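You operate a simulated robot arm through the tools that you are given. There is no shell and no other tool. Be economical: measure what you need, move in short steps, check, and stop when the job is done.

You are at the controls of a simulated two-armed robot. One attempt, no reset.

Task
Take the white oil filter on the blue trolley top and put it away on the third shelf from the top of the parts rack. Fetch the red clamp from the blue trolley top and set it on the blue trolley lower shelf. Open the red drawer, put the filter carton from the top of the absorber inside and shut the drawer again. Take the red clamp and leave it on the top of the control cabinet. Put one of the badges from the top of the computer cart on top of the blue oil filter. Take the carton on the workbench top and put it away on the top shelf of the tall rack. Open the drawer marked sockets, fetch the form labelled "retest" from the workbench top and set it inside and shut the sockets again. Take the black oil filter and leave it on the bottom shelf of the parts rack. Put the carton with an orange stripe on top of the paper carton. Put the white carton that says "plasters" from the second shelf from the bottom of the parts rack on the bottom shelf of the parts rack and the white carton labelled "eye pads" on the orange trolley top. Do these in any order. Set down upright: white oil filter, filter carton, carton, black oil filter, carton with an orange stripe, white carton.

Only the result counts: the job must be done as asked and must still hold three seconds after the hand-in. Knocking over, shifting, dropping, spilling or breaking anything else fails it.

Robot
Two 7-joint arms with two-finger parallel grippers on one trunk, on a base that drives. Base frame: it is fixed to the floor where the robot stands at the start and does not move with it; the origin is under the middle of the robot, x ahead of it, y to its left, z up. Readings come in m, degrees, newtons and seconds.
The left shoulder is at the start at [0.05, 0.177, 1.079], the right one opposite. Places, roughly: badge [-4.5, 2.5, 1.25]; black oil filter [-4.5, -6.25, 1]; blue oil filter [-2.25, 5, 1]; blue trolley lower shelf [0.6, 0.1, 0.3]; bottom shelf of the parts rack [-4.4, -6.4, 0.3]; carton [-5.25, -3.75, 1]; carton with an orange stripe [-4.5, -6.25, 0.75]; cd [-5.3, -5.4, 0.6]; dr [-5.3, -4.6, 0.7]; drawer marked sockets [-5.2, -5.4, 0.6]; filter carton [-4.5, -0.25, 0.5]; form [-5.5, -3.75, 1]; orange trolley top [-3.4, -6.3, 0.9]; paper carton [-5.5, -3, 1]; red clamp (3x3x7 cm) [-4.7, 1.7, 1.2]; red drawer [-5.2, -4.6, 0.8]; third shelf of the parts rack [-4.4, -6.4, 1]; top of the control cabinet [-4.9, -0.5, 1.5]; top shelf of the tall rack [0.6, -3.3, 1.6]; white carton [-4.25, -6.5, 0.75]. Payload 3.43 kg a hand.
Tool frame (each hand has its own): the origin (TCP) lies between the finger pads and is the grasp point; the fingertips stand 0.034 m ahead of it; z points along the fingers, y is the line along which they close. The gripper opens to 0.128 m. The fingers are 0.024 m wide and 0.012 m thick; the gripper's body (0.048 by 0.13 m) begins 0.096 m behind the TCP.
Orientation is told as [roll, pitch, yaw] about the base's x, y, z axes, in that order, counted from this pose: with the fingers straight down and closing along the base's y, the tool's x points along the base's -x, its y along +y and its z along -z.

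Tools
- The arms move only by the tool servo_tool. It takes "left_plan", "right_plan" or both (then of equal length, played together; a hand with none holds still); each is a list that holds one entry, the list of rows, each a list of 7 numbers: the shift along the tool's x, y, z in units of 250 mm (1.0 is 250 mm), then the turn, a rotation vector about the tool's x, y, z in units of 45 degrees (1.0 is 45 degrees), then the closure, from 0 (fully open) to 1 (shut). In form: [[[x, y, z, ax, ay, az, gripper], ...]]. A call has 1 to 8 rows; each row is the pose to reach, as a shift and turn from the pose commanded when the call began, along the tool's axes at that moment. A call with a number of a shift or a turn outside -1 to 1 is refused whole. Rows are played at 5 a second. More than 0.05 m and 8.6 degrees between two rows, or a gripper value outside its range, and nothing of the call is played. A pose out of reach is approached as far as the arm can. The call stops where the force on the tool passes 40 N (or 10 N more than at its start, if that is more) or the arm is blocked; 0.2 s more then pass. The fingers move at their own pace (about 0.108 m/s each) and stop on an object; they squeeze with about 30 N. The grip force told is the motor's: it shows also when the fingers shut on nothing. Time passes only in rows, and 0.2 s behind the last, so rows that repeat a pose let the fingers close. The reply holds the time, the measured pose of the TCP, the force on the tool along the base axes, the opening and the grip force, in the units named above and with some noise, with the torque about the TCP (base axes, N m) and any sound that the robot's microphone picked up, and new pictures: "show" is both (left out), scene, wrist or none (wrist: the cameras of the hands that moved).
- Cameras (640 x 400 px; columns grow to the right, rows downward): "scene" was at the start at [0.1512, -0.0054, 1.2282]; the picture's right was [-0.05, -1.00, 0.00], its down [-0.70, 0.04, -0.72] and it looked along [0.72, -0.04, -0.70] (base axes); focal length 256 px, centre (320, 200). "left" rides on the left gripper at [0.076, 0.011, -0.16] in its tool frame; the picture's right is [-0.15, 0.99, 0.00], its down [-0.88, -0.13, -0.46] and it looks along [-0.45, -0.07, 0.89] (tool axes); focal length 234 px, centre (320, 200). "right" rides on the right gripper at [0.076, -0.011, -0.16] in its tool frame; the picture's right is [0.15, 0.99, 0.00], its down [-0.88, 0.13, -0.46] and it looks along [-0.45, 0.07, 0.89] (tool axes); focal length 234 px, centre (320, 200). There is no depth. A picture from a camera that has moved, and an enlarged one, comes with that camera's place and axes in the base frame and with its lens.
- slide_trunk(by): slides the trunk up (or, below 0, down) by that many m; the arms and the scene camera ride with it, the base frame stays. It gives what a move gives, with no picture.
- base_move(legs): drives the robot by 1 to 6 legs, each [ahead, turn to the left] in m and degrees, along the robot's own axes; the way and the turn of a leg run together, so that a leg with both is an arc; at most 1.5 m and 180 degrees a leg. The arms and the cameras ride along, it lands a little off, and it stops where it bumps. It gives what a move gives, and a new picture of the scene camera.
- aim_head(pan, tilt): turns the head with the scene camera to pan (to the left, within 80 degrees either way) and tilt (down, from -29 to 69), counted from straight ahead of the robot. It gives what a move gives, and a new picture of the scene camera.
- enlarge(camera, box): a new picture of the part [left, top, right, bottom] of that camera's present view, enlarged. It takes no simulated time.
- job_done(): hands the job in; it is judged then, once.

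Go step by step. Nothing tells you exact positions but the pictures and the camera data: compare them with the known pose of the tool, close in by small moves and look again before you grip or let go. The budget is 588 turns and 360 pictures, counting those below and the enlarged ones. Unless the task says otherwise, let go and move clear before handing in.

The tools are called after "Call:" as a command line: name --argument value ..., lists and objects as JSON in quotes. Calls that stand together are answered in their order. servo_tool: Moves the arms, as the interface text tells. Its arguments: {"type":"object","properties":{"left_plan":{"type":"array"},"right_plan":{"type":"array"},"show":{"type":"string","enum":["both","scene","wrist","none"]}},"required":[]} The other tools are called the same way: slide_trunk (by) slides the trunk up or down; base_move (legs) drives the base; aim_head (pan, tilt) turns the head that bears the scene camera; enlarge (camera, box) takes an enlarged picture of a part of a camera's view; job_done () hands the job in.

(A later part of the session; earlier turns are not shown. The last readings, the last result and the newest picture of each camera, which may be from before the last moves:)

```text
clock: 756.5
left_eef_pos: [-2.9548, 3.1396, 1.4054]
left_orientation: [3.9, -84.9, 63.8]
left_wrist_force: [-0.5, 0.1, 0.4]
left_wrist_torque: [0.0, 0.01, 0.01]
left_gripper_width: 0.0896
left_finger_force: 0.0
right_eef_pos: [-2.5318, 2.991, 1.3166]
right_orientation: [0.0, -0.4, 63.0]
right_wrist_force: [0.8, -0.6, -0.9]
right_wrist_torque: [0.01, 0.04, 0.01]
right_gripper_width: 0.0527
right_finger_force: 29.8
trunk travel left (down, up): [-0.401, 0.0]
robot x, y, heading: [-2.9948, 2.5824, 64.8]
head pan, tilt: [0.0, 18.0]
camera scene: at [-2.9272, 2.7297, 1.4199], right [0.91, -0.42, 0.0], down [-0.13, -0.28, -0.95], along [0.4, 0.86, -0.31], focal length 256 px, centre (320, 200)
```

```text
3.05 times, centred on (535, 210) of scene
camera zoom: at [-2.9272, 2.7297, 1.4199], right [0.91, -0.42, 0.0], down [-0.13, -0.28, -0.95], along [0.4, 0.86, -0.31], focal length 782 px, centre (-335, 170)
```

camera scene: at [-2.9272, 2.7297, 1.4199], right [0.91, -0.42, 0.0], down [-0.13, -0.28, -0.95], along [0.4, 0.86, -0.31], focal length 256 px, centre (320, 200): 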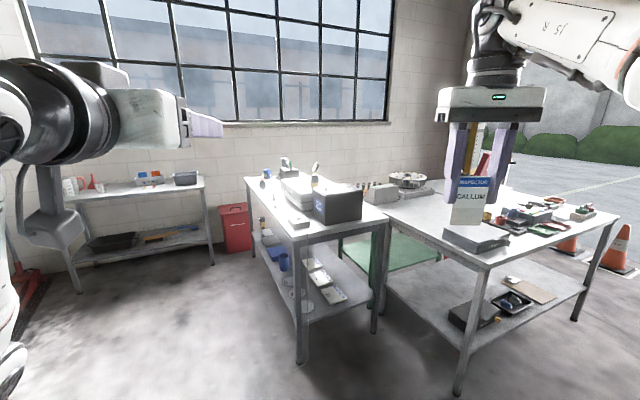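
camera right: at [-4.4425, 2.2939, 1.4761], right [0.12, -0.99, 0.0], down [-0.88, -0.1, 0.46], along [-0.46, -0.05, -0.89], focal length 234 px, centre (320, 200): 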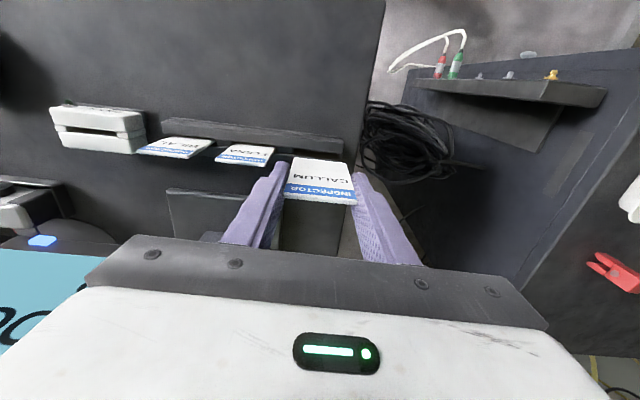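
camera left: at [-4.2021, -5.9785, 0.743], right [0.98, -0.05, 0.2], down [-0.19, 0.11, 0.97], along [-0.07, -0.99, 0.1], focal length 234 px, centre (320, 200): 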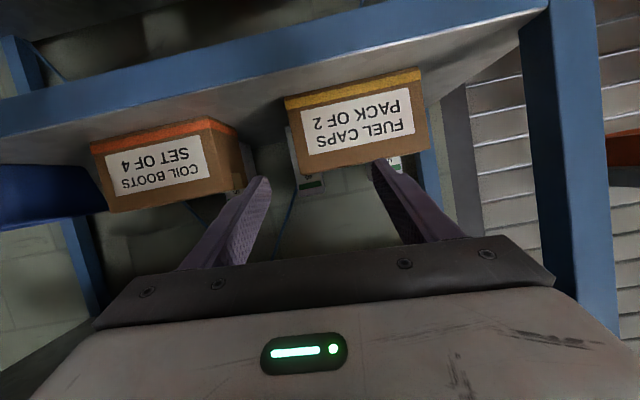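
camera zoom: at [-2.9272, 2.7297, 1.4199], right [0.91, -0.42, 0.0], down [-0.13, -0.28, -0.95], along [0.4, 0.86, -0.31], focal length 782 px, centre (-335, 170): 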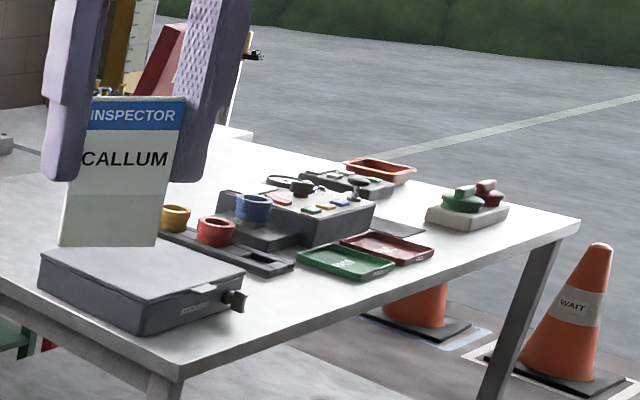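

The blue filter is near [-2.4, 5.0] with its top at z≈0.965. I'll approach from the southwest, and tip the hand so the badge lies nearly flat ahead of the fingers.

Call:
base_move --legs '[[0, 32], [1.0, 0], [0.68, 0], [0, -55]]'

Call:
servo_tool --right_plan '[[[0, 0, 0, 0, -0.16, 0, 1], [0, 0, 0, 0, -0.32, 0, 1], [0, 0, 0, 0, -0.48, 0, 1], [0, 0, 0, 0, -0.64, 0, 1], [0, 0, 0, 0, -0.8, 0, 1], [0, 0, 0, 0, -0.96, 0, 1]]]' --show "none"

Call:
servo_tool --right_plan '[[[0, 0, 0, 0, -0.16, 0, 1], [0, 0, 0, 0, -0.32, 0, 1], [0, 0, 0, 0, -0.48, 0, 1], [0, 0, 0, 0, -0.64, 0, 1]]]' --show "scene"

```text
clock: 768.9
left_eef_pos: [-2.9713, 4.7457, 1.4052]
left_orientation: [4.0, -84.8, 42.2]
left_wrist_force: [0.0, 0.3, -0.2]
left_wrist_torque: [0.0, -0.01, -0.01]
left_gripper_width: 0.0897
left_finger_force: 0.1
right_eef_pos: [-2.6297, 4.4561, 1.3156]
right_orientation: [0.1, -0.3, 41.8]
right_wrist_force: [-0.8, 0.1, 0.4]
right_wrist_torque: [-0.02, 0.04, 0.0]
right_gripper_width: 0.0528
right_finger_force: 29.7
trunk travel left (down, up): [-0.401, 0.0]
robot x, y, heading: [-3.2071, 4.2407, 44.0]
head pan, tilt: [0.0, 18.0]
camera scene: at [-3.0933, 4.3535, 1.4199], right [0.69, -0.72, 0.0], down [-0.22, -0.21, -0.95], along [0.69, 0.66, -0.31], focal length 256 px, centre (320, 200)
```

scene: 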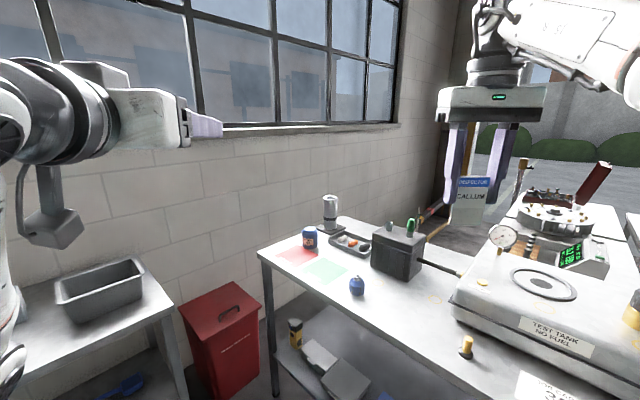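

```text
clock: 770.3
left_eef_pos: [-2.9701, 4.7456, 1.4041]
left_orientation: [4.1, -84.8, 42.2]
left_wrist_force: [0.2, 0.0, 0.4]
left_wrist_torque: [0.02, -0.02, -0.01]
left_gripper_width: 0.0899
left_finger_force: 0.1
right_eef_pos: [-2.6298, 4.4545, 1.3161]
right_orientation: [0.2, -43.7, 41.6]
right_wrist_force: [0.4, 0.6, 0.2]
right_wrist_torque: [-0.01, 0.02, 0.01]
right_gripper_width: 0.0526
right_finger_force: 29.8
trunk travel left (down, up): [-0.401, 0.0]
robot x, y, heading: [-3.2135, 4.2427, 43.5]
head pan, tilt: [0.0, 18.0]
```

```text
clock: 771.3
left_eef_pos: [-2.9719, 4.7468, 1.4041]
left_orientation: [3.9, -84.8, 42.3]
left_wrist_force: [0.0, 0.1, 1.8]
left_wrist_torque: [0.0, 0.01, -0.01]
left_gripper_width: 0.0893
left_finger_force: 0.0
right_eef_pos: [-2.6305, 4.4547, 1.3145]
right_orientation: [0.3, -72.5, 41.5]
right_wrist_force: [-0.6, 0.2, 0.2]
right_wrist_torque: [-0.01, 0.03, 0.01]
right_gripper_width: 0.0527
right_finger_force: 29.6
trunk travel left (down, up): [-0.401, 0.0]
robot x, y, heading: [-3.2085, 4.2396, 43.6]
head pan, tilt: [0.0, 18.0]
camera scene: at [-3.0933, 4.3538, 1.4199], right [0.69, -0.72, 0.0], down [-0.22, -0.21, -0.95], along [0.69, 0.66, -0.31], focal length 256 px, centre (320, 200)
```

scene: 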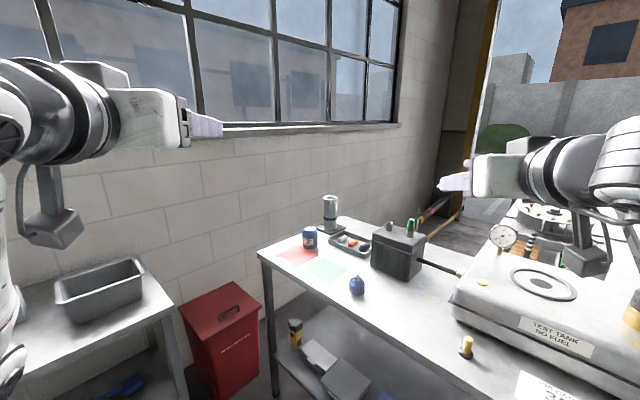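

The filter's centre is about [-2.365, 5.12], top z≈0.945. Shift the hand inward, lower the trunk, and move up.

Call:
servo_tool --right_plan '[[[0, 0.19, 0, 0, 0, 0, 1], [0, 0.38, 0, 0, 0, 0, 1], [0, 0.57, 0, 0, 0, 0, 1]]]' --show "none"

Call:
slide_trunk --by -0.24

Call:
base_move --legs '[[0, 16.7], [0.5, 0], [0, -16.7]]'

Call:
enlarge --camera "right" --box '[0, 0, 640, 400]'

```text
clock: 772.1
left_eef_pos: [-2.9717, 4.7476, 1.4047]
left_orientation: [3.0, -84.9, 43.4]
left_wrist_force: [0.2, 0.2, 0.1]
left_wrist_torque: [0.04, 0.03, -0.06]
left_gripper_width: 0.0893
left_finger_force: 0.0
right_eef_pos: [-2.7253, 4.5615, 1.3155]
right_orientation: [0.1, -72.3, 41.6]
right_wrist_force: [0.2, 0.5, -0.2]
right_wrist_torque: [-0.01, -0.01, -0.04]
right_gripper_width: 0.0526
right_finger_force: 29.8
trunk travel left (down, up): [-0.401, 0.0]
robot x, y, heading: [-3.2091, 4.2386, 43.7]
head pan, tilt: [0.0, 18.0]
```

```text
clock: 774.6
left_eef_pos: [-2.9704, 4.7459, 1.1641]
left_orientation: [3.9, -84.8, 42.5]
left_wrist_force: [0.4, -0.1, 0.0]
left_wrist_torque: [0.02, -0.02, 0.01]
left_gripper_width: 0.0898
left_finger_force: 0.0
right_eef_pos: [-2.7249, 4.5606, 1.0773]
right_orientation: [0.1, -72.3, 41.7]
right_wrist_force: [0.2, 0.0, -0.1]
right_wrist_torque: [-0.01, -0.04, 0.01]
right_gripper_width: 0.0527
right_finger_force: 29.8
trunk travel left (down, up): [-0.161, 0.24]
robot x, y, heading: [-3.2101, 4.2413, 43.4]
head pan, tilt: [0.0, 18.0]
```

```text
clock: 779.5
left_eef_pos: [-2.7241, 5.1865, 1.1639]
left_orientation: [4.1, -84.8, 42.5]
left_wrist_force: [-0.1, -0.9, 0.2]
left_wrist_torque: [0.05, 0.0, 0.0]
left_gripper_width: 0.0896
left_finger_force: 0.0
right_eef_pos: [-2.4782, 5.0009, 1.0757]
right_orientation: [0.2, -72.3, 41.8]
right_wrist_force: [0.3, 0.4, -0.4]
right_wrist_torque: [0.0, -0.02, -0.01]
right_gripper_width: 0.0526
right_finger_force: 29.9
trunk travel left (down, up): [-0.161, 0.24]
robot x, y, heading: [-2.9662, 4.679, 44.0]
head pan, tilt: [0.0, 18.0]
camera scene: at [-2.8459, 4.7944, 1.1799], right [0.69, -0.72, 0.0], down [-0.22, -0.21, -0.95], along [0.69, 0.66, -0.31], focal length 256 px, centre (320, 200)
```

scene: 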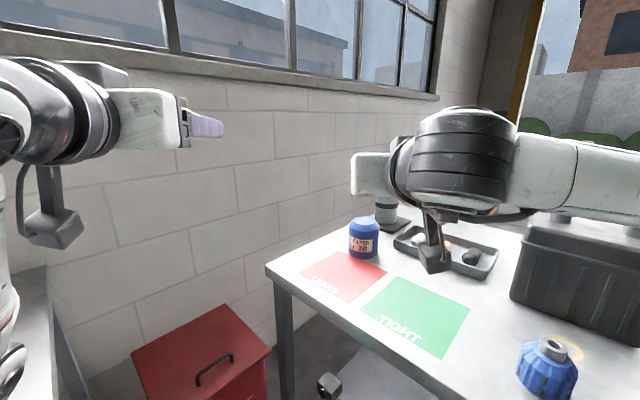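

```text
1.00 times, centred on (320, 200) of right
camera zoom: at [-2.6013, 4.8767, 1.0524], right [-0.69, 0.71, -0.14], down [-0.21, -0.02, 0.98], along [0.69, 0.71, 0.16], focal length 234 px, centre (320, 200)
```

zoom: 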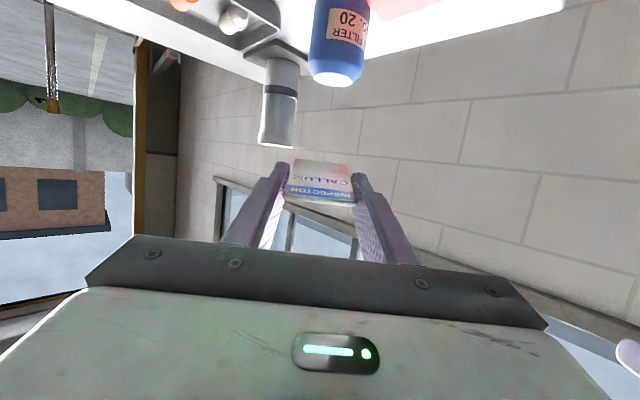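

Filter centre ≈[-2.362, 5.112], top z≈0.94. Advance 12 cm and lower towards it.

Call:
servo_tool --right_plan '[[[-0.05, 0, 0.154, 0, 0, 0, 1], [-0.1, 0, 0.308, 0, 0, 0, 1], [-0.148, 0, 0.463, 0, 0, 0, 1], [0.0, 0, 0.51, 0, 0, 0, 1], [0.12, 0, 0.548, 0, 0, 0, 1], [0.16, 0, 0.561, 0, 0, 0, 1]]]' --show "both"

```text
clock: 780.9
left_eef_pos: [-2.7245, 5.1868, 1.1653]
left_orientation: [4.0, -84.8, 42.6]
left_wrist_force: [0.0, 0.5, 0.5]
left_wrist_torque: [0.0, -0.02, 0.02]
left_gripper_width: 0.0893
left_finger_force: 0.1
right_eef_pos: [-2.3876, 5.085, 0.9939]
right_orientation: [0.2, -72.3, 41.8]
right_wrist_force: [-0.1, 0.2, -0.8]
right_wrist_torque: [-0.04, 0.0, 0.01]
right_gripper_width: 0.0528
right_finger_force: 29.8
trunk travel left (down, up): [-0.161, 0.24]
robot x, y, heading: [-2.9629, 4.6829, 43.9]
head pan, tilt: [0.0, 18.0]
camera scene: at [-2.8461, 4.7946, 1.1799], right [0.69, -0.72, 0.0], down [-0.22, -0.21, -0.95], along [0.69, 0.66, -0.31], focal length 256 px, centre (320, 200)
camera right: at [-2.5112, 4.9582, 0.9715], right [-0.69, 0.71, -0.14], down [-0.21, -0.02, 0.98], along [0.69, 0.71, 0.16], focal length 234 px, centre (320, 200)
```

scene: 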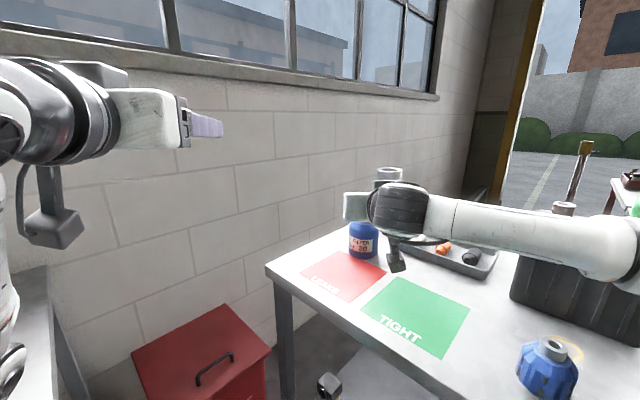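
right: 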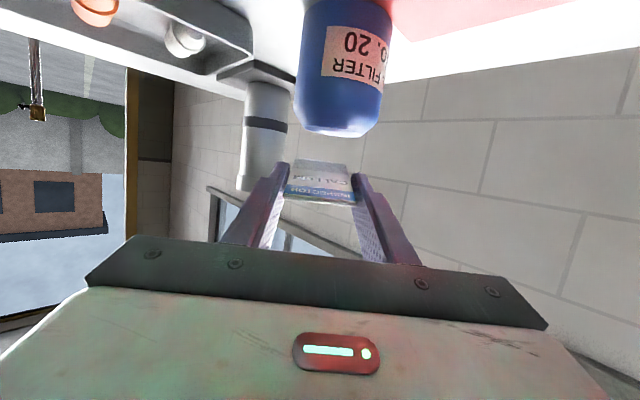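

Slight correction: 1.5 cm left, 1.5 cm back, then lower gently.

Call:
servo_tool --right_plan '[[[0.018, 0.06, -0.057, 0, 0, 0, 1], [0.056, 0.06, -0.045, 0, 0, 0, 1], [0.075, 0.06, -0.039, 0, 0, 0, 1], [0.094, 0.06, -0.033, 0, 0, 0, 1], [0.113, 0.06, -0.027, 0, 0, 0, 1]]]' --show "wrist"

```text
clock: 782.1
left_eef_pos: [-2.7248, 5.1864, 1.1646]
left_orientation: [4.0, -84.8, 42.5]
left_wrist_force: [0.3, 0.7, 0.0]
left_wrist_torque: [0.02, 0.01, -0.01]
left_gripper_width: 0.0897
left_finger_force: 0.1
right_eef_pos: [-2.4094, 5.0842, 0.971]
right_orientation: [0.1, -72.3, 41.8]
right_wrist_force: [0.1, 0.0, -0.3]
right_wrist_torque: [-0.02, -0.01, 0.02]
right_gripper_width: 0.0525
right_finger_force: 29.7
trunk travel left (down, up): [-0.161, 0.24]
robot x, y, heading: [-2.96, 4.684, 44.0]
head pan, tilt: [0.0, 18.0]
camera right: at [-2.5326, 4.959, 0.9467], right [-0.69, 0.71, -0.14], down [-0.21, -0.01, 0.98], along [0.69, 0.71, 0.16], focal length 234 px, centre (320, 200)
```

right: 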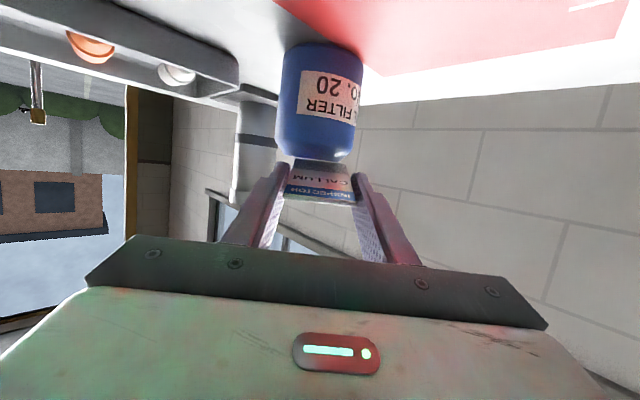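

Call:
servo_tool --right_plan '[[[0.015, 0, 0.005, 0, 0, 0, 1], [0.03, 0, 0.01, 0, 0, 0, 1], [0.045, 0, 0.015, 0, 0, 0, 1], [0.06, 0, 0.019, 0, 0, 0, 1], [0.075, 0, 0.024, 0, 0, 0, 1]]]' --show "wrist"

```text
clock: 783.3
left_eef_pos: [-2.7268, 5.1855, 1.1667]
left_orientation: [3.9, -84.9, 42.7]
left_wrist_force: [0.0, -0.4, 0.0]
left_wrist_torque: [-0.02, 0.02, 0.01]
left_gripper_width: 0.0899
left_finger_force: 0.0
right_eef_pos: [-2.4096, 5.0825, 0.9614]
right_orientation: [0.4, -73.5, 41.5]
right_wrist_force: [-2.4, -6.5, 27.2]
right_wrist_torque: [0.36, -1.2, -0.19]
right_gripper_width: 0.0526
right_finger_force: 30.0
trunk travel left (down, up): [-0.161, 0.24]
robot x, y, heading: [-2.9688, 4.6833, 43.6]
head pan, tilt: [0.0, 18.0]
camera right: at [-2.533, 4.9579, 0.9345], right [-0.69, 0.71, -0.14], down [-0.23, -0.03, 0.97], along [0.69, 0.7, 0.18], focal length 234 px, centre (320, 200)
```

right: 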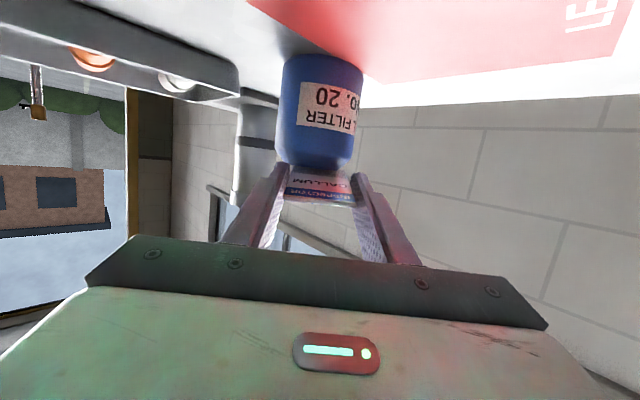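

Badge rests on the filter top. Open gently and lift away.

Call:
servo_tool --right_plan '[[[0, 0, 0, 0, 0, 0, 0.57], [0, 0, 0, 0, 0, 0, 0.52], [0, 0, 0, 0, 0, 0, 0.48], [0, 0, 0, 0, 0, 0, 0.48]]]' --show "wrist"

```text
clock: 784.3
left_eef_pos: [-2.7268, 5.1861, 1.1672]
left_orientation: [3.4, -84.9, 43.2]
left_wrist_force: [0.4, 0.0, 0.7]
left_wrist_torque: [0.02, -0.01, 0.03]
left_gripper_width: 0.0898
left_finger_force: 0.1
right_eef_pos: [-2.4117, 5.0839, 0.9559]
right_orientation: [0.2, -72.9, 42.0]
right_wrist_force: [-6.9, -1.2, 20.4]
right_wrist_torque: [-0.15, -0.74, -0.02]
right_gripper_width: 0.0644
right_finger_force: 0.1
trunk travel left (down, up): [-0.161, 0.24]
robot x, y, heading: [-2.9631, 4.6828, 44.1]
head pan, tilt: [0.0, 18.0]
camera right: at [-2.534, 4.9586, 0.9308], right [-0.69, 0.71, -0.14], down [-0.22, -0.02, 0.98], along [0.69, 0.71, 0.17], focal length 234 px, centre (320, 200)
```

right: 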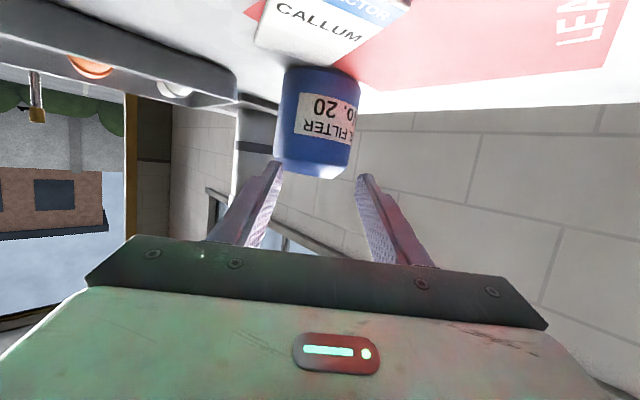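

The badge slid off onto the bench in front of the filter. Lift the hand and look at how it lies.

Call:
servo_tool --right_plan '[[[-0.1, 0, -0.032, 0, 0, 0, 0.48], [-0.25, 0, -0.1, 0, 0, 0, 0.48], [-0.36, 0, -0.2, 0, 0, 0, 0.48], [-0.4, 0, -0.36, 0, 0.1, 0, 0.48], [-0.4, 0, -0.52, 0, 0.25, 0, 0.48]]]' --show "both"

```text
clock: 785.5
left_eef_pos: [-2.7247, 5.1867, 1.1637]
left_orientation: [3.9, -84.8, 42.6]
left_wrist_force: [-0.4, -0.2, -1.1]
left_wrist_torque: [0.01, 0.02, -0.02]
left_gripper_width: 0.0897
left_finger_force: 0.0
right_eef_pos: [-2.4782, 5.0213, 1.0869]
right_orientation: [0.1, -60.9, 42.0]
right_wrist_force: [-0.8, 0.7, -0.7]
right_wrist_torque: [0.07, 0.01, -0.01]
right_gripper_width: 0.0666
right_finger_force: 0.1
trunk travel left (down, up): [-0.161, 0.24]
robot x, y, heading: [-2.9642, 4.6838, 44.2]
head pan, tilt: [0.0, 18.0]
camera scene: at [-2.8463, 4.7945, 1.1799], right [0.69, -0.72, 0.0], down [-0.22, -0.21, -0.95], along [0.69, 0.66, -0.31], focal length 256 px, centre (320, 200)
camera right: at [-2.602, 4.8952, 1.0971], right [-0.71, 0.69, -0.13], down [-0.07, 0.12, 0.99], along [0.7, 0.72, -0.04], focal length 234 px, centre (320, 200)
```

scene: 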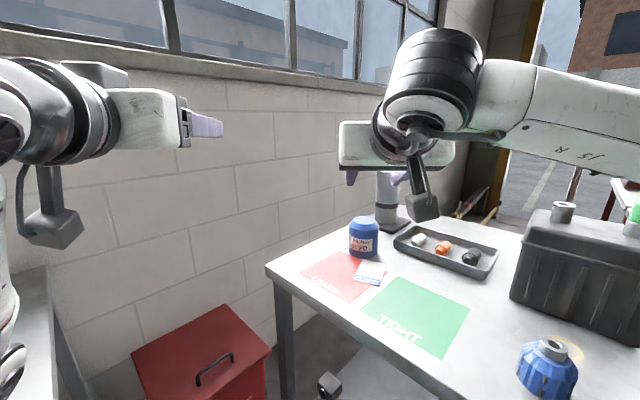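
right: 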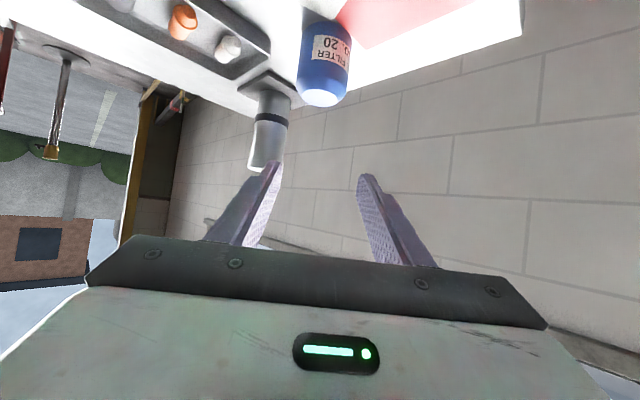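

The badge lies flat on the bench. I'll pick it up with a vertical hand (fingers on its long edges), which also suits placing it flat on the filter. First a closer look.

Call:
enlarge --camera "scene" --box '[320, 200, 440, 300]'

```text
4.00 times, centred on (380, 250) of scene
camera zoom: at [-2.8463, 4.7945, 1.1799], right [0.69, -0.72, 0.0], down [-0.22, -0.21, -0.95], along [0.69, 0.66, -0.31], focal length 1026 px, centre (80, 0)
```

zoom: 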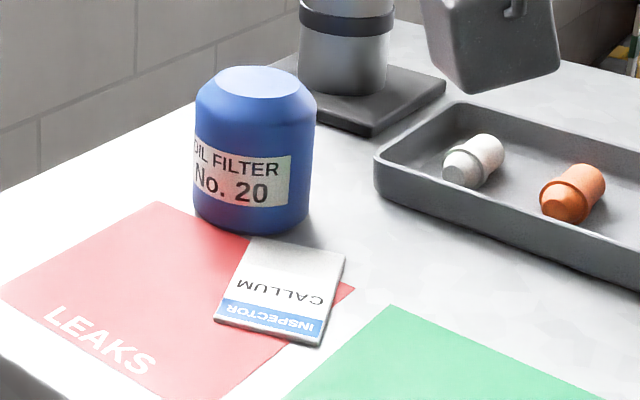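

The badge centre is at [-2.424, 5.048], long axis at 22°. Reorient the hand to vertical with 22° yaw above it.

Call:
servo_tool --right_plan '[[[0, 0, 0, 0, 0.16, 0, 0.4], [0, 0, 0, 0, 0.32, 0, 0.4], [0, 0, 0, 0, 0.48, 0, 0.4], [0, 0, 0, 0, 0.64, 0, 0.4], [0, 0, 0, 0, 0.8, 0, 0.4], [0, 0, 0, 0, 0.96, 0, 0.4]]]' --show "none"

Call:
servo_tool --right_plan '[[[0, 0, 0, 0, 0.13, 0, 0.4], [0, 0, 0, 0, 0.26, 0, 0.4], [0, 0, 0, 0, 0.395, 0, 0.4]]]' --show "none"

Call:
servo_tool --right_plan '[[[0, 0, 0, 0, 0, 0.15, 0.48], [0, 0, 0, 0, 0, 0.3, 0.48], [0, 0, 0, 0, 0, 0.44, 0.48]]]' --show "none"

Call:
base_move --legs '[[0.07, 0]]'

```text
clock: 786.9
left_eef_pos: [-2.7247, 5.1871, 1.1641]
left_orientation: [3.8, -84.8, 42.8]
left_wrist_force: [0.6, -0.2, 0.4]
left_wrist_torque: [-0.02, -0.01, 0.0]
left_gripper_width: 0.0897
left_finger_force: 0.0
right_eef_pos: [-2.4791, 5.0231, 1.0861]
right_orientation: [0.1, -17.8, 42.0]
right_wrist_force: [-0.1, 0.4, -1.2]
right_wrist_torque: [-0.01, 0.02, -0.01]
right_gripper_width: 0.0767
right_finger_force: 0.0
trunk travel left (down, up): [-0.161, 0.24]
robot x, y, heading: [-2.9653, 4.6842, 43.9]
head pan, tilt: [0.0, 18.0]
```

```text
clock: 787.7
left_eef_pos: [-2.725, 5.188, 1.1639]
left_orientation: [3.6, -84.8, 43.1]
left_wrist_force: [-0.5, -0.3, -0.5]
left_wrist_torque: [0.01, 0.0, 0.01]
left_gripper_width: 0.0893
left_finger_force: 0.0
right_eef_pos: [-2.5033, 5.002, 1.0671]
right_orientation: [-1.3, -2.4, 42.8]
right_wrist_force: [-0.3, 0.6, -0.5]
right_wrist_torque: [0.02, 0.0, -0.03]
right_gripper_width: 0.0765
right_finger_force: 0.1
right hand out of reach, approached as far as the arm can: row 2, 3
trunk travel left (down, up): [-0.161, 0.24]
robot x, y, heading: [-2.9622, 4.6823, 43.9]
head pan, tilt: [0.0, 18.0]
```

```text
clock: 788.5
left_eef_pos: [-2.7256, 5.1881, 1.164]
left_orientation: [4.0, -84.7, 42.6]
left_wrist_force: [0.4, -0.3, -0.7]
left_wrist_torque: [0.0, -0.02, -0.01]
left_gripper_width: 0.0895
left_finger_force: 0.0
right_eef_pos: [-2.5022, 5.0014, 1.0673]
right_orientation: [0.2, -0.2, 22.1]
right_wrist_force: [0.2, 0.0, 0.5]
right_wrist_torque: [0.02, 0.01, 0.03]
right_gripper_width: 0.0663
right_finger_force: 0.2
right hand out of reach, approached as far as the arm can: row 1
trunk travel left (down, up): [-0.161, 0.24]
robot x, y, heading: [-2.9651, 4.6854, 43.8]
head pan, tilt: [0.0, 18.0]
```

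```text
clock: 789.5
left_eef_pos: [-2.6743, 5.2358, 1.1649]
left_orientation: [3.8, -84.8, 42.6]
left_wrist_force: [-0.6, 0.1, 0.0]
left_wrist_torque: [0.01, -0.01, -0.01]
left_gripper_width: 0.0896
left_finger_force: 0.0
right_eef_pos: [-2.4515, 5.0491, 1.0663]
right_orientation: [0.2, -0.2, 22.1]
right_wrist_force: [-0.2, -0.1, 0.3]
right_wrist_torque: [-0.03, 0.0, 0.01]
right_gripper_width: 0.0668
right_finger_force: 0.1
trunk travel left (down, up): [-0.161, 0.24]
robot x, y, heading: [-2.9137, 4.7293, 44.1]
head pan, tilt: [0.0, 18.0]
camera scene: at [-2.7956, 4.8431, 1.1798], right [0.69, -0.72, 0.0], down [-0.22, -0.21, -0.95], along [0.69, 0.66, -0.31], focal length 256 px, centre (320, 200)
```

scene: 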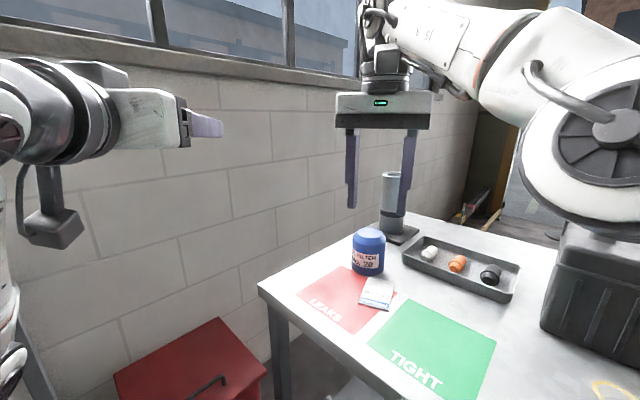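

Call:
servo_tool --right_plan '[[[-0.03, -0.02, 0.15, 0, 0, 0, 0.48], [-0.06, -0.035, 0.3, 0, 0, 0, 0.48], [-0.1, -0.047, 0.42, 0, 0, 0, 0.48], [-0.1, -0.047, 0.46, 0, 0, 0, 0.48]]]' --show "wrist"

```text
clock: 790.5
left_eef_pos: [-2.6736, 5.2365, 1.1644]
left_orientation: [3.9, -84.9, 42.6]
left_wrist_force: [0.0, 0.0, -0.1]
left_wrist_torque: [-0.01, -0.03, 0.01]
left_gripper_width: 0.0894
left_finger_force: 0.0
right_eef_pos: [-2.4237, 5.0481, 0.9515]
right_orientation: [0.2, -0.2, 22.2]
right_wrist_force: [-0.3, -0.5, -0.3]
right_wrist_torque: [0.02, 0.0, 0.01]
right_gripper_width: 0.0667
right_finger_force: 0.1
trunk travel left (down, up): [-0.161, 0.24]
robot x, y, heading: [-2.9093, 4.7344, 43.9]
head pan, tilt: [0.0, 18.0]
camera right: at [-2.4909, 5.0086, 1.1121], right [-0.51, 0.86, 0.0], down [0.77, 0.45, 0.46], along [0.39, 0.24, -0.89], focal length 234 px, centre (320, 200)
```

right: 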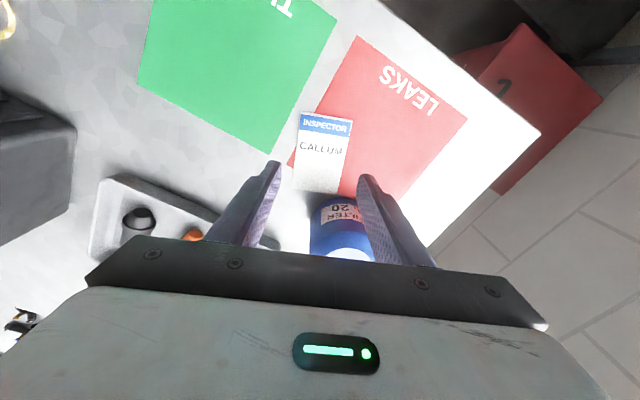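

Aligned with the badge. Lower until the fingertips touch the bench.

Call:
servo_tool --right_plan '[[[0.012, 0, 0.1, 0, 0, 0, 0.48], [0.024, 0, 0.18, 0, 0, 0, 0.48], [0.024, 0, 0.21, 0, 0, 0, 0.48], [0.024, 0, 0.225, 0, 0, 0, 0.48], [0.024, 0, 0.24, 0, 0, 0, 0.48], [0.024, 0, 0.255, 0, 0, 0, 0.48]]]' --show "none"

```text
clock: 791.9
left_eef_pos: [-2.6769, 5.2355, 1.1676]
left_orientation: [3.6, -84.9, 42.9]
left_wrist_force: [0.3, -0.3, 0.3]
left_wrist_torque: [0.0, 0.02, -0.02]
left_gripper_width: 0.0894
left_finger_force: 0.1
right_eef_pos: [-2.4294, 5.0468, 0.8958]
right_orientation: [0.5, -0.7, 22.1]
right_wrist_force: [3.6, 1.1, 31.8]
right_wrist_torque: [-1.21, -0.26, 0.33]
right_gripper_width: 0.0669
right_finger_force: 0.6
trunk travel left (down, up): [-0.161, 0.24]
robot x, y, heading: [-2.9071, 4.7262, 43.9]
head pan, tilt: [0.0, 18.0]
```

Call:
servo_tool --right_plan '[[[0, 0, -0.022, 0, 0, 0, 0.48], [0, 0, -0.022, 0, 0, 0, 0.6], [0, 0, -0.022, 0, 0, 0, 0.8], [0, 0, -0.022, 0, 0, 0, 1], [0, 0, -0.022, 0, 0, 0, 1]]]' --show "wrist"

```text
clock: 793.1
left_eef_pos: [-2.6749, 5.2343, 1.1652]
left_orientation: [4.2, -84.9, 42.3]
left_wrist_force: [0.0, 1.1, 1.2]
left_wrist_torque: [0.01, -0.02, 0.03]
left_gripper_width: 0.0898
left_finger_force: 0.1
right_eef_pos: [-2.4302, 5.0453, 0.8942]
right_orientation: [0.2, -0.2, 22.1]
right_wrist_force: [3.5, -7.2, 13.1]
right_wrist_torque: [-0.72, -0.15, 0.08]
right_gripper_width: 0.0527
right_finger_force: 29.9
trunk travel left (down, up): [-0.161, 0.24]
robot x, y, heading: [-2.9134, 4.7313, 43.8]
head pan, tilt: [0.0, 18.0]
camera right: at [-2.4969, 5.0049, 1.0535], right [-0.51, 0.86, 0.0], down [0.77, 0.45, 0.46], along [0.39, 0.24, -0.89], focal length 234 px, centre (320, 200)
```

right: 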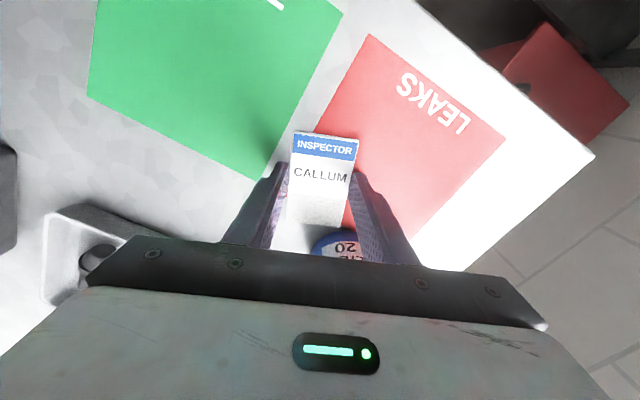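

Gripped flat. Lift straight up.

Call:
servo_tool --right_plan '[[[0, 0, -0.1, 0, 0, 0, 1], [0, 0, -0.25, 0, 0, 0, 1], [0, 0, -0.42, 0, 0, 0, 1]]]' --show "none"

Call:
base_move --legs '[[0.05, 0]]'

Call:
enlarge --camera "right" --box '[0, 0, 640, 400]'

```text
clock: 793.9
left_eef_pos: [-2.6756, 5.2354, 1.1637]
left_orientation: [3.9, -84.8, 42.7]
left_wrist_force: [-0.4, -0.7, -0.7]
left_wrist_torque: [0.0, -0.01, 0.02]
left_gripper_width: 0.0894
left_finger_force: 0.0
right_eef_pos: [-2.43, 5.0448, 0.9993]
right_orientation: [0.2, -0.2, 22.0]
right_wrist_force: [1.1, 0.9, -0.5]
right_wrist_torque: [0.04, 0.02, 0.0]
right_gripper_width: 0.0525
right_finger_force: 30.1
trunk travel left (down, up): [-0.161, 0.24]
robot x, y, heading: [-2.9114, 4.7298, 44.3]
head pan, tilt: [0.0, 18.0]
```

```text
clock: 794.9
left_eef_pos: [-2.6387, 5.2695, 1.1635]
left_orientation: [3.9, -84.9, 42.6]
left_wrist_force: [-0.6, -0.4, 0.8]
left_wrist_torque: [0.01, 0.01, 0.01]
left_gripper_width: 0.0893
left_finger_force: 0.0
right_eef_pos: [-2.3936, 5.0813, 0.9985]
right_orientation: [0.2, -0.2, 22.1]
right_wrist_force: [0.2, 0.1, 0.2]
right_wrist_torque: [-0.02, 0.01, -0.01]
right_gripper_width: 0.0525
right_finger_force: 30.1
trunk travel left (down, up): [-0.161, 0.24]
robot x, y, heading: [-2.8786, 4.7639, 43.9]
head pan, tilt: [0.0, 18.0]
camera scene: at [-2.7599, 4.8774, 1.1798], right [0.69, -0.72, 0.0], down [-0.22, -0.21, -0.95], along [0.69, 0.66, -0.31], focal length 256 px, centre (320, 200)
```

scene: 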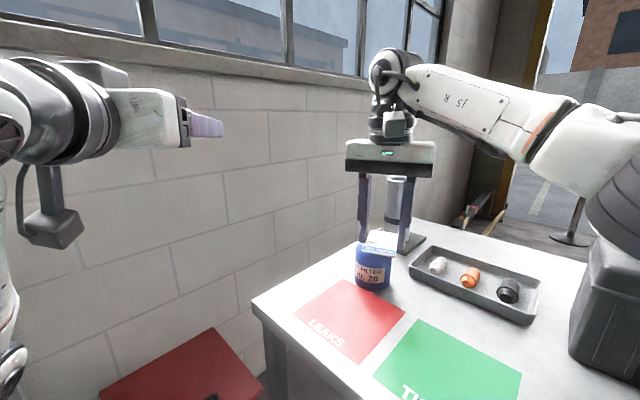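

```text
1.00 times, centred on (320, 200) of right
camera zoom: at [-2.4608, 5.0402, 1.1585], right [-0.51, 0.86, 0.0], down [0.77, 0.45, 0.46], along [0.39, 0.24, -0.89], focal length 234 px, centre (320, 200)
```

zoom: 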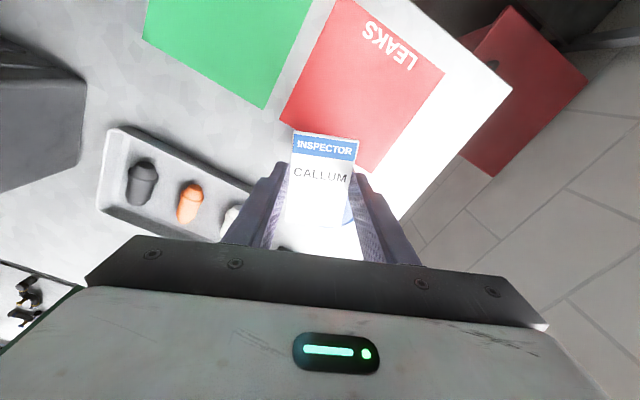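

Call:
servo_tool --right_plan '[[[-0.05, 0.02, 0, 0, 0, 0, 1], [-0.1, 0.04, 0, 0, 0, 0, 1], [-0.16, 0.056, 0, 0, 0, 0, 1], [-0.16, 0.056, 0.02, 0, 0, 0, 1]]]' --show "both"

```text
clock: 795.9
left_eef_pos: [-2.6381, 5.2697, 1.1646]
left_orientation: [4.1, -84.9, 42.5]
left_wrist_force: [0.3, -0.7, 0.5]
left_wrist_torque: [-0.01, 0.01, -0.02]
left_gripper_width: 0.0898
left_finger_force: 0.1
right_eef_pos: [-2.3689, 5.0976, 0.9931]
right_orientation: [0.2, -0.2, 22.2]
right_wrist_force: [-0.5, -0.5, -1.4]
right_wrist_torque: [0.01, 0.02, 0.03]
right_gripper_width: 0.0523
right_finger_force: 30.2
right hand out of reach, approached as far as the arm can: row 3, 4
trunk travel left (down, up): [-0.161, 0.24]
robot x, y, heading: [-2.8769, 4.7676, 44.1]
head pan, tilt: [0.0, 18.0]
camera scene: at [-2.76, 4.877, 1.1799], right [0.69, -0.72, 0.0], down [-0.22, -0.21, -0.95], along [0.69, 0.66, -0.31], focal length 256 px, centre (320, 200)
camera right: at [-2.4353, 5.0577, 1.1518], right [-0.51, 0.86, 0.0], down [0.77, 0.45, 0.46], along [0.39, 0.24, -0.89], focal length 234 px, centre (320, 200)
```

scene: 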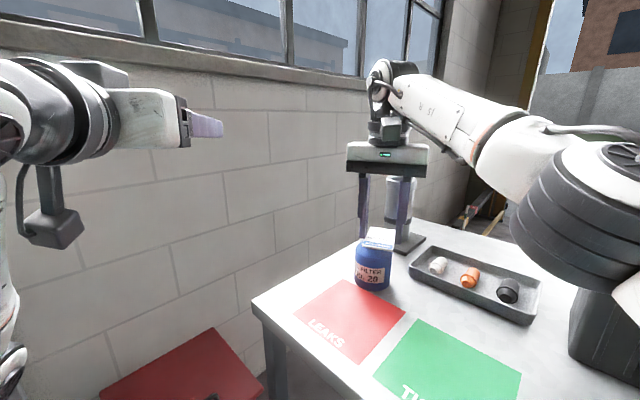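
right: 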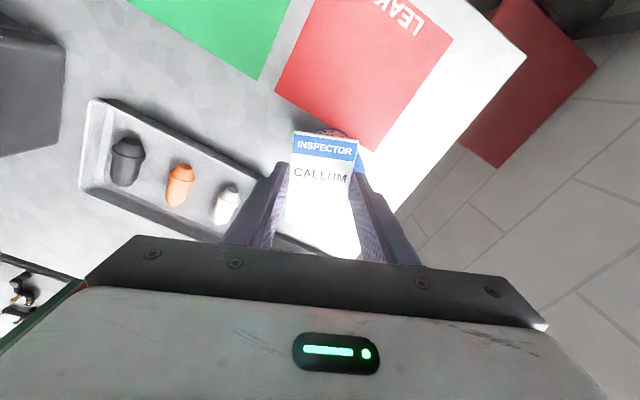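

Call:
base_move --legs '[[0.015, 0]]'

Call:
servo_tool --right_plan '[[[0.01, 0.034, 0.0, 0, 0, 0, 1], [0.01, 0.034, 0.02, 0, 0, 0, 1], [0.01, 0.034, 0.04, 0, 0, 0, 1], [0.01, 0.034, 0.055, 0, 0, 0, 1], [0.01, 0.034, 0.07, 0, 0, 0, 1], [0.01, 0.034, 0.085, 0, 0, 0, 1], [0.01, 0.034, 0.1, 0, 0, 0, 1]]]' --show "wrist"

```text
clock: 796.6
left_eef_pos: [-2.6272, 5.2807, 1.1644]
left_orientation: [3.9, -84.8, 42.5]
left_wrist_force: [-0.3, 0.5, 0.4]
left_wrist_torque: [-0.01, -0.01, -0.03]
left_gripper_width: 0.0898
left_finger_force: 0.0
right_eef_pos: [-2.3586, 5.1078, 0.9932]
right_orientation: [0.2, -0.2, 22.1]
right_wrist_force: [-0.3, -0.2, 0.2]
right_wrist_torque: [0.01, 0.06, 0.01]
right_gripper_width: 0.0523
right_finger_force: 30.4
trunk travel left (down, up): [-0.161, 0.24]
robot x, y, heading: [-2.8689, 4.776, 43.9]
head pan, tilt: [0.0, 18.0]
camera scene: at [-2.7492, 4.8877, 1.1798], right [0.69, -0.72, 0.0], down [-0.22, -0.21, -0.95], along [0.69, 0.66, -0.31], focal length 256 px, centre (320, 200)
```

scene: 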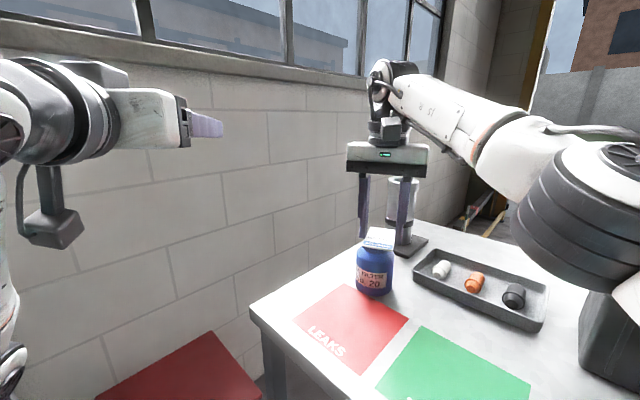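

```text
clock: 798.1
left_eef_pos: [-2.6281, 5.2799, 1.1658]
left_orientation: [3.8, -84.9, 42.8]
left_wrist_force: [0.1, 0.0, 0.8]
left_wrist_torque: [-0.01, 0.0, -0.03]
left_gripper_width: 0.0895
left_finger_force: 0.3
right_eef_pos: [-2.3605, 5.1176, 0.978]
right_orientation: [-0.1, -0.4, 22.0]
right_wrist_force: [-3.2, -2.4, 15.8]
right_wrist_torque: [-0.46, 0.19, 0.06]
right_gripper_width: 0.0525
right_finger_force: 30.3
right hand out of reach, approached as far as the arm can: row 4, 5, 6, 7
trunk travel left (down, up): [-0.161, 0.24]
robot x, y, heading: [-2.8689, 4.7808, 44.1]
head pan, tilt: [0.0, 18.0]
stopped in row 7 (right hand): the force on the tool passed its limit (the readings are from after the stop); the commanded pose is now the measured one
camera right: at [-2.4292, 5.0785, 1.1379], right [-0.51, 0.86, 0.0], down [0.76, 0.45, 0.46], along [0.4, 0.23, -0.89], focal length 234 px, centre (320, 200)
```

right: 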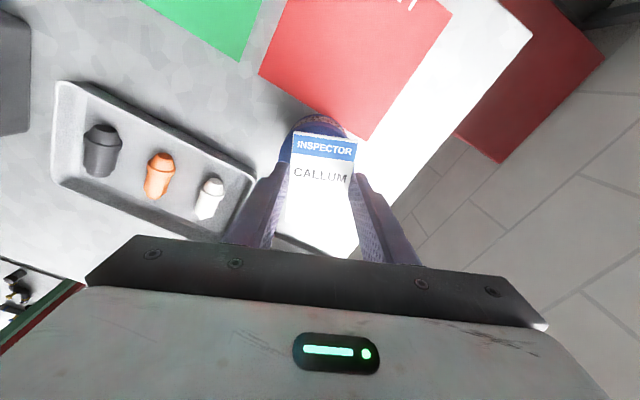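

Centre it: shift 7 mm right, then lower again and release.

Call:
servo_tool --right_plan '[[[0, 0, -0.02, 0, 0, 0, 1], [0, -0.03, -0.02, 0, 0, 0, 1], [0, -0.03, 0.0, 0, 0, 0, 1], [0, -0.03, 0.008, 0, 0, 0, 1]]]' --show "none"

```text
clock: 799.1
left_eef_pos: [-2.6301, 5.2787, 1.1655]
left_orientation: [3.9, -84.9, 42.6]
left_wrist_force: [-0.2, 0.2, -0.3]
left_wrist_torque: [-0.01, 0.01, -0.02]
left_gripper_width: 0.0898
left_finger_force: 0.0
right_eef_pos: [-2.3556, 5.1129, 0.9791]
right_orientation: [0.0, -0.5, 22.0]
right_wrist_force: [-0.6, -3.7, 21.3]
right_wrist_torque: [0.21, 0.4, 0.1]
right_gripper_width: 0.0523
right_finger_force: 30.7
right hand out of reach, approached as far as the arm can: row 3, 4
trunk travel left (down, up): [-0.161, 0.24]
robot x, y, heading: [-2.864, 4.7765, 43.8]
head pan, tilt: [0.0, 18.0]
```

Contact is balanced now. Open the fingers.

Call:
servo_tool --right_plan '[[[0, 0, -0.005, 0, 0, 0, 0.57], [0, 0, -0.008, 0, 0, 0, 0.53], [0, 0, -0.008, 0, 0, 0, 0.5], [0, 0, -0.03, 0, 0, 0, 0.48], [0, 0, -0.1, 0, 0, 0, 0.48], [0, 0, -0.22, 0, 0, 0, 0.48]]]' --show "wrist"

```text
clock: 800.5
left_eef_pos: [-2.6278, 5.2793, 1.165]
left_orientation: [4.1, -84.8, 42.4]
left_wrist_force: [-0.5, 0.3, 0.3]
left_wrist_torque: [0.04, -0.02, -0.01]
left_gripper_width: 0.0899
left_finger_force: 0.2
right_eef_pos: [-2.3653, 5.0981, 1.0224]
right_orientation: [-0.2, -0.3, 22.2]
right_wrist_force: [0.6, -0.5, 0.1]
right_wrist_torque: [-0.01, -0.01, 0.02]
right_gripper_width: 0.0664
right_finger_force: 0.1
right hand out of reach, approached as far as the arm can: row 5, 6
trunk travel left (down, up): [-0.161, 0.24]
robot x, y, heading: [-2.8674, 4.7728, 43.8]
head pan, tilt: [0.0, 18.0]
camera right: at [-2.4335, 5.0596, 1.1812], right [-0.51, 0.86, 0.0], down [0.76, 0.45, 0.46], along [0.4, 0.23, -0.89], focal length 234 px, centre (320, 200)
```

right: 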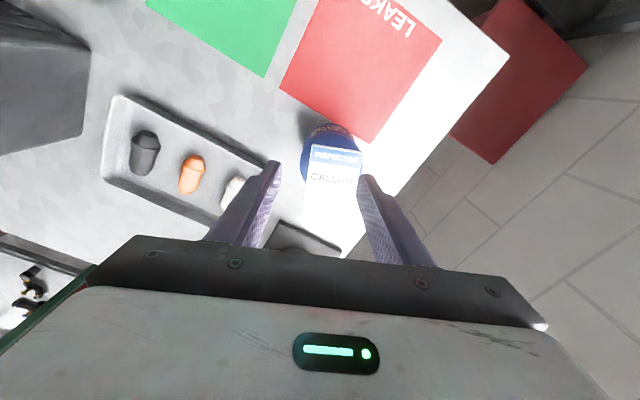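

The badge is resting on the filter. Back away and verify.

Call:
base_move --legs '[[-0.25, 0]]'

Call:
enlarge --camera "scene" --box '[310, 180, 430, 270]'

```text
clock: 802.4
left_eef_pos: [-2.807, 5.1063, 1.1649]
left_orientation: [3.9, -84.7, 42.4]
left_wrist_force: [0.7, 0.2, -0.4]
left_wrist_torque: [0.03, -0.01, 0.02]
left_gripper_width: 0.09
left_finger_force: 0.0
right_eef_pos: [-2.5462, 4.9249, 1.0213]
right_orientation: [-0.2, -0.3, 22.0]
right_wrist_force: [-0.3, -0.2, -0.3]
right_wrist_torque: [-0.02, 0.0, 0.01]
right_gripper_width: 0.0666
right_finger_force: 0.1
trunk travel left (down, up): [-0.161, 0.24]
robot x, y, heading: [-3.0496, 4.6051, 43.4]
head pan, tilt: [0.0, 18.0]
camera scene: at [-2.9292, 4.7145, 1.18], right [0.69, -0.72, 0.0], down [-0.22, -0.21, -0.95], along [0.69, 0.66, -0.31], focal length 256 px, centre (320, 200)
```

scene: 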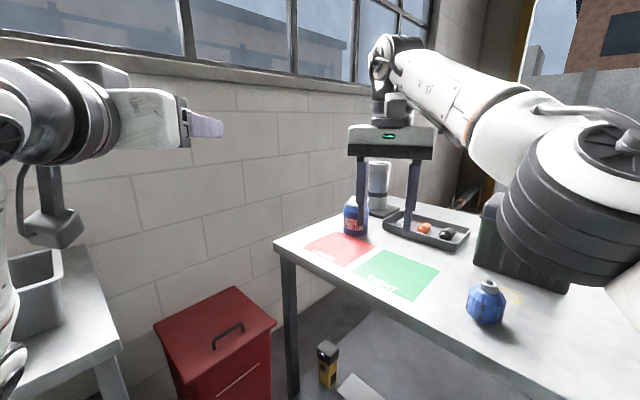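

```text
4.44 times, centred on (370, 225) of scene
camera zoom: at [-2.9292, 4.7145, 1.18], right [0.69, -0.72, 0.0], down [-0.22, -0.21, -0.95], along [0.69, 0.66, -0.31], focal length 1140 px, centre (98, 89)
```

zoom: 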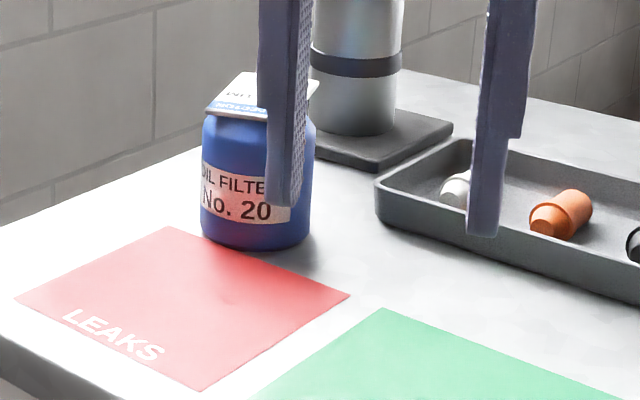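

The badge stays on the filter. Before continuing, I'll tuck the left hand to point upward, which suits its elbow-low posture and shortens its forward reach.

Call:
servo_tool --left_plan '[[[-0.09, 0, -0.04, 0, -0.142, 0, 0.6], [-0.18, 0, -0.08, 0, -0.285, 0, 0.6], [-0.27, 0, -0.12, 0, -0.43, 0, 0.6], [-0.36, 0, -0.16, 0, -0.57, 0, 0.6], [-0.46, 0, -0.2, 0, -0.71, 0, 0.6], [-0.57, 0, -0.24, 0, -0.855, 0, 0.6], [-0.678, 0, -0.28, 0, -1, 0, 0.6]]]' --show "none"

Call:
servo_tool --left_plan '[[[-0.11, 0, -0.02, 0, -0.15, 0, 0.6], [-0.22, 0, -0.04, 0, -0.3, 0, 0.6], [-0.33, 0, -0.057, 0, -0.444, 0, 0.6]]]' --show "none"

```text
clock: 804.0
left_eef_pos: [-2.8453, 5.0671, 1.3405]
left_orientation: [179.5, -50.1, -133.2]
left_wrist_force: [-0.2, -0.2, 0.5]
left_wrist_torque: [0.01, 0.0, 0.0]
left_gripper_width: 0.0509
left_finger_force: 0.1
right_eef_pos: [-2.5457, 4.9247, 1.0221]
right_orientation: [-0.1, -0.3, 22.1]
right_wrist_force: [0.2, -1.0, 0.7]
right_wrist_torque: [0.01, -0.02, 0.01]
right_gripper_width: 0.0668
right_finger_force: 0.1
trunk travel left (down, up): [-0.161, 0.24]
robot x, y, heading: [-3.0469, 4.6017, 43.8]
head pan, tilt: [0.0, 18.0]
```

```text
clock: 804.8
left_eef_pos: [-2.8874, 5.0199, 1.3943]
left_orientation: [179.7, -30.1, -133.4]
left_wrist_force: [-0.2, -0.1, -0.6]
left_wrist_torque: [0.02, -0.03, 0.01]
left_gripper_width: 0.0511
left_finger_force: 0.0
right_eef_pos: [-2.5456, 4.9259, 1.0219]
right_orientation: [-0.1, -0.2, 22.1]
right_wrist_force: [-0.6, -0.5, 0.4]
right_wrist_torque: [-0.03, 0.01, 0.0]
right_gripper_width: 0.0665
right_finger_force: 0.1
trunk travel left (down, up): [-0.161, 0.24]
robot x, y, heading: [-3.0493, 4.6033, 43.8]
head pan, tilt: [0.0, 18.0]
```

Call:
servo_tool --left_plan '[[[-0.1, 0, -0.06, 0, 0, 0, 0.6], [-0.2, 0, -0.12, 0, 0, 0, 0.6], [-0.346, 0, -0.2, 0, 0, 0, 0.6]]]' --right_plan '[[[0, 0, 0, 0, -0.15, -0.15, 0.5], [0, 0, 0, 0, -0.3, -0.3, 0.5], [0, 0, 0, 0, -0.45, -0.45, 0.5]]]' --show "none"

```text
refused: row 1 steps farther than a row can; nothing moved
```

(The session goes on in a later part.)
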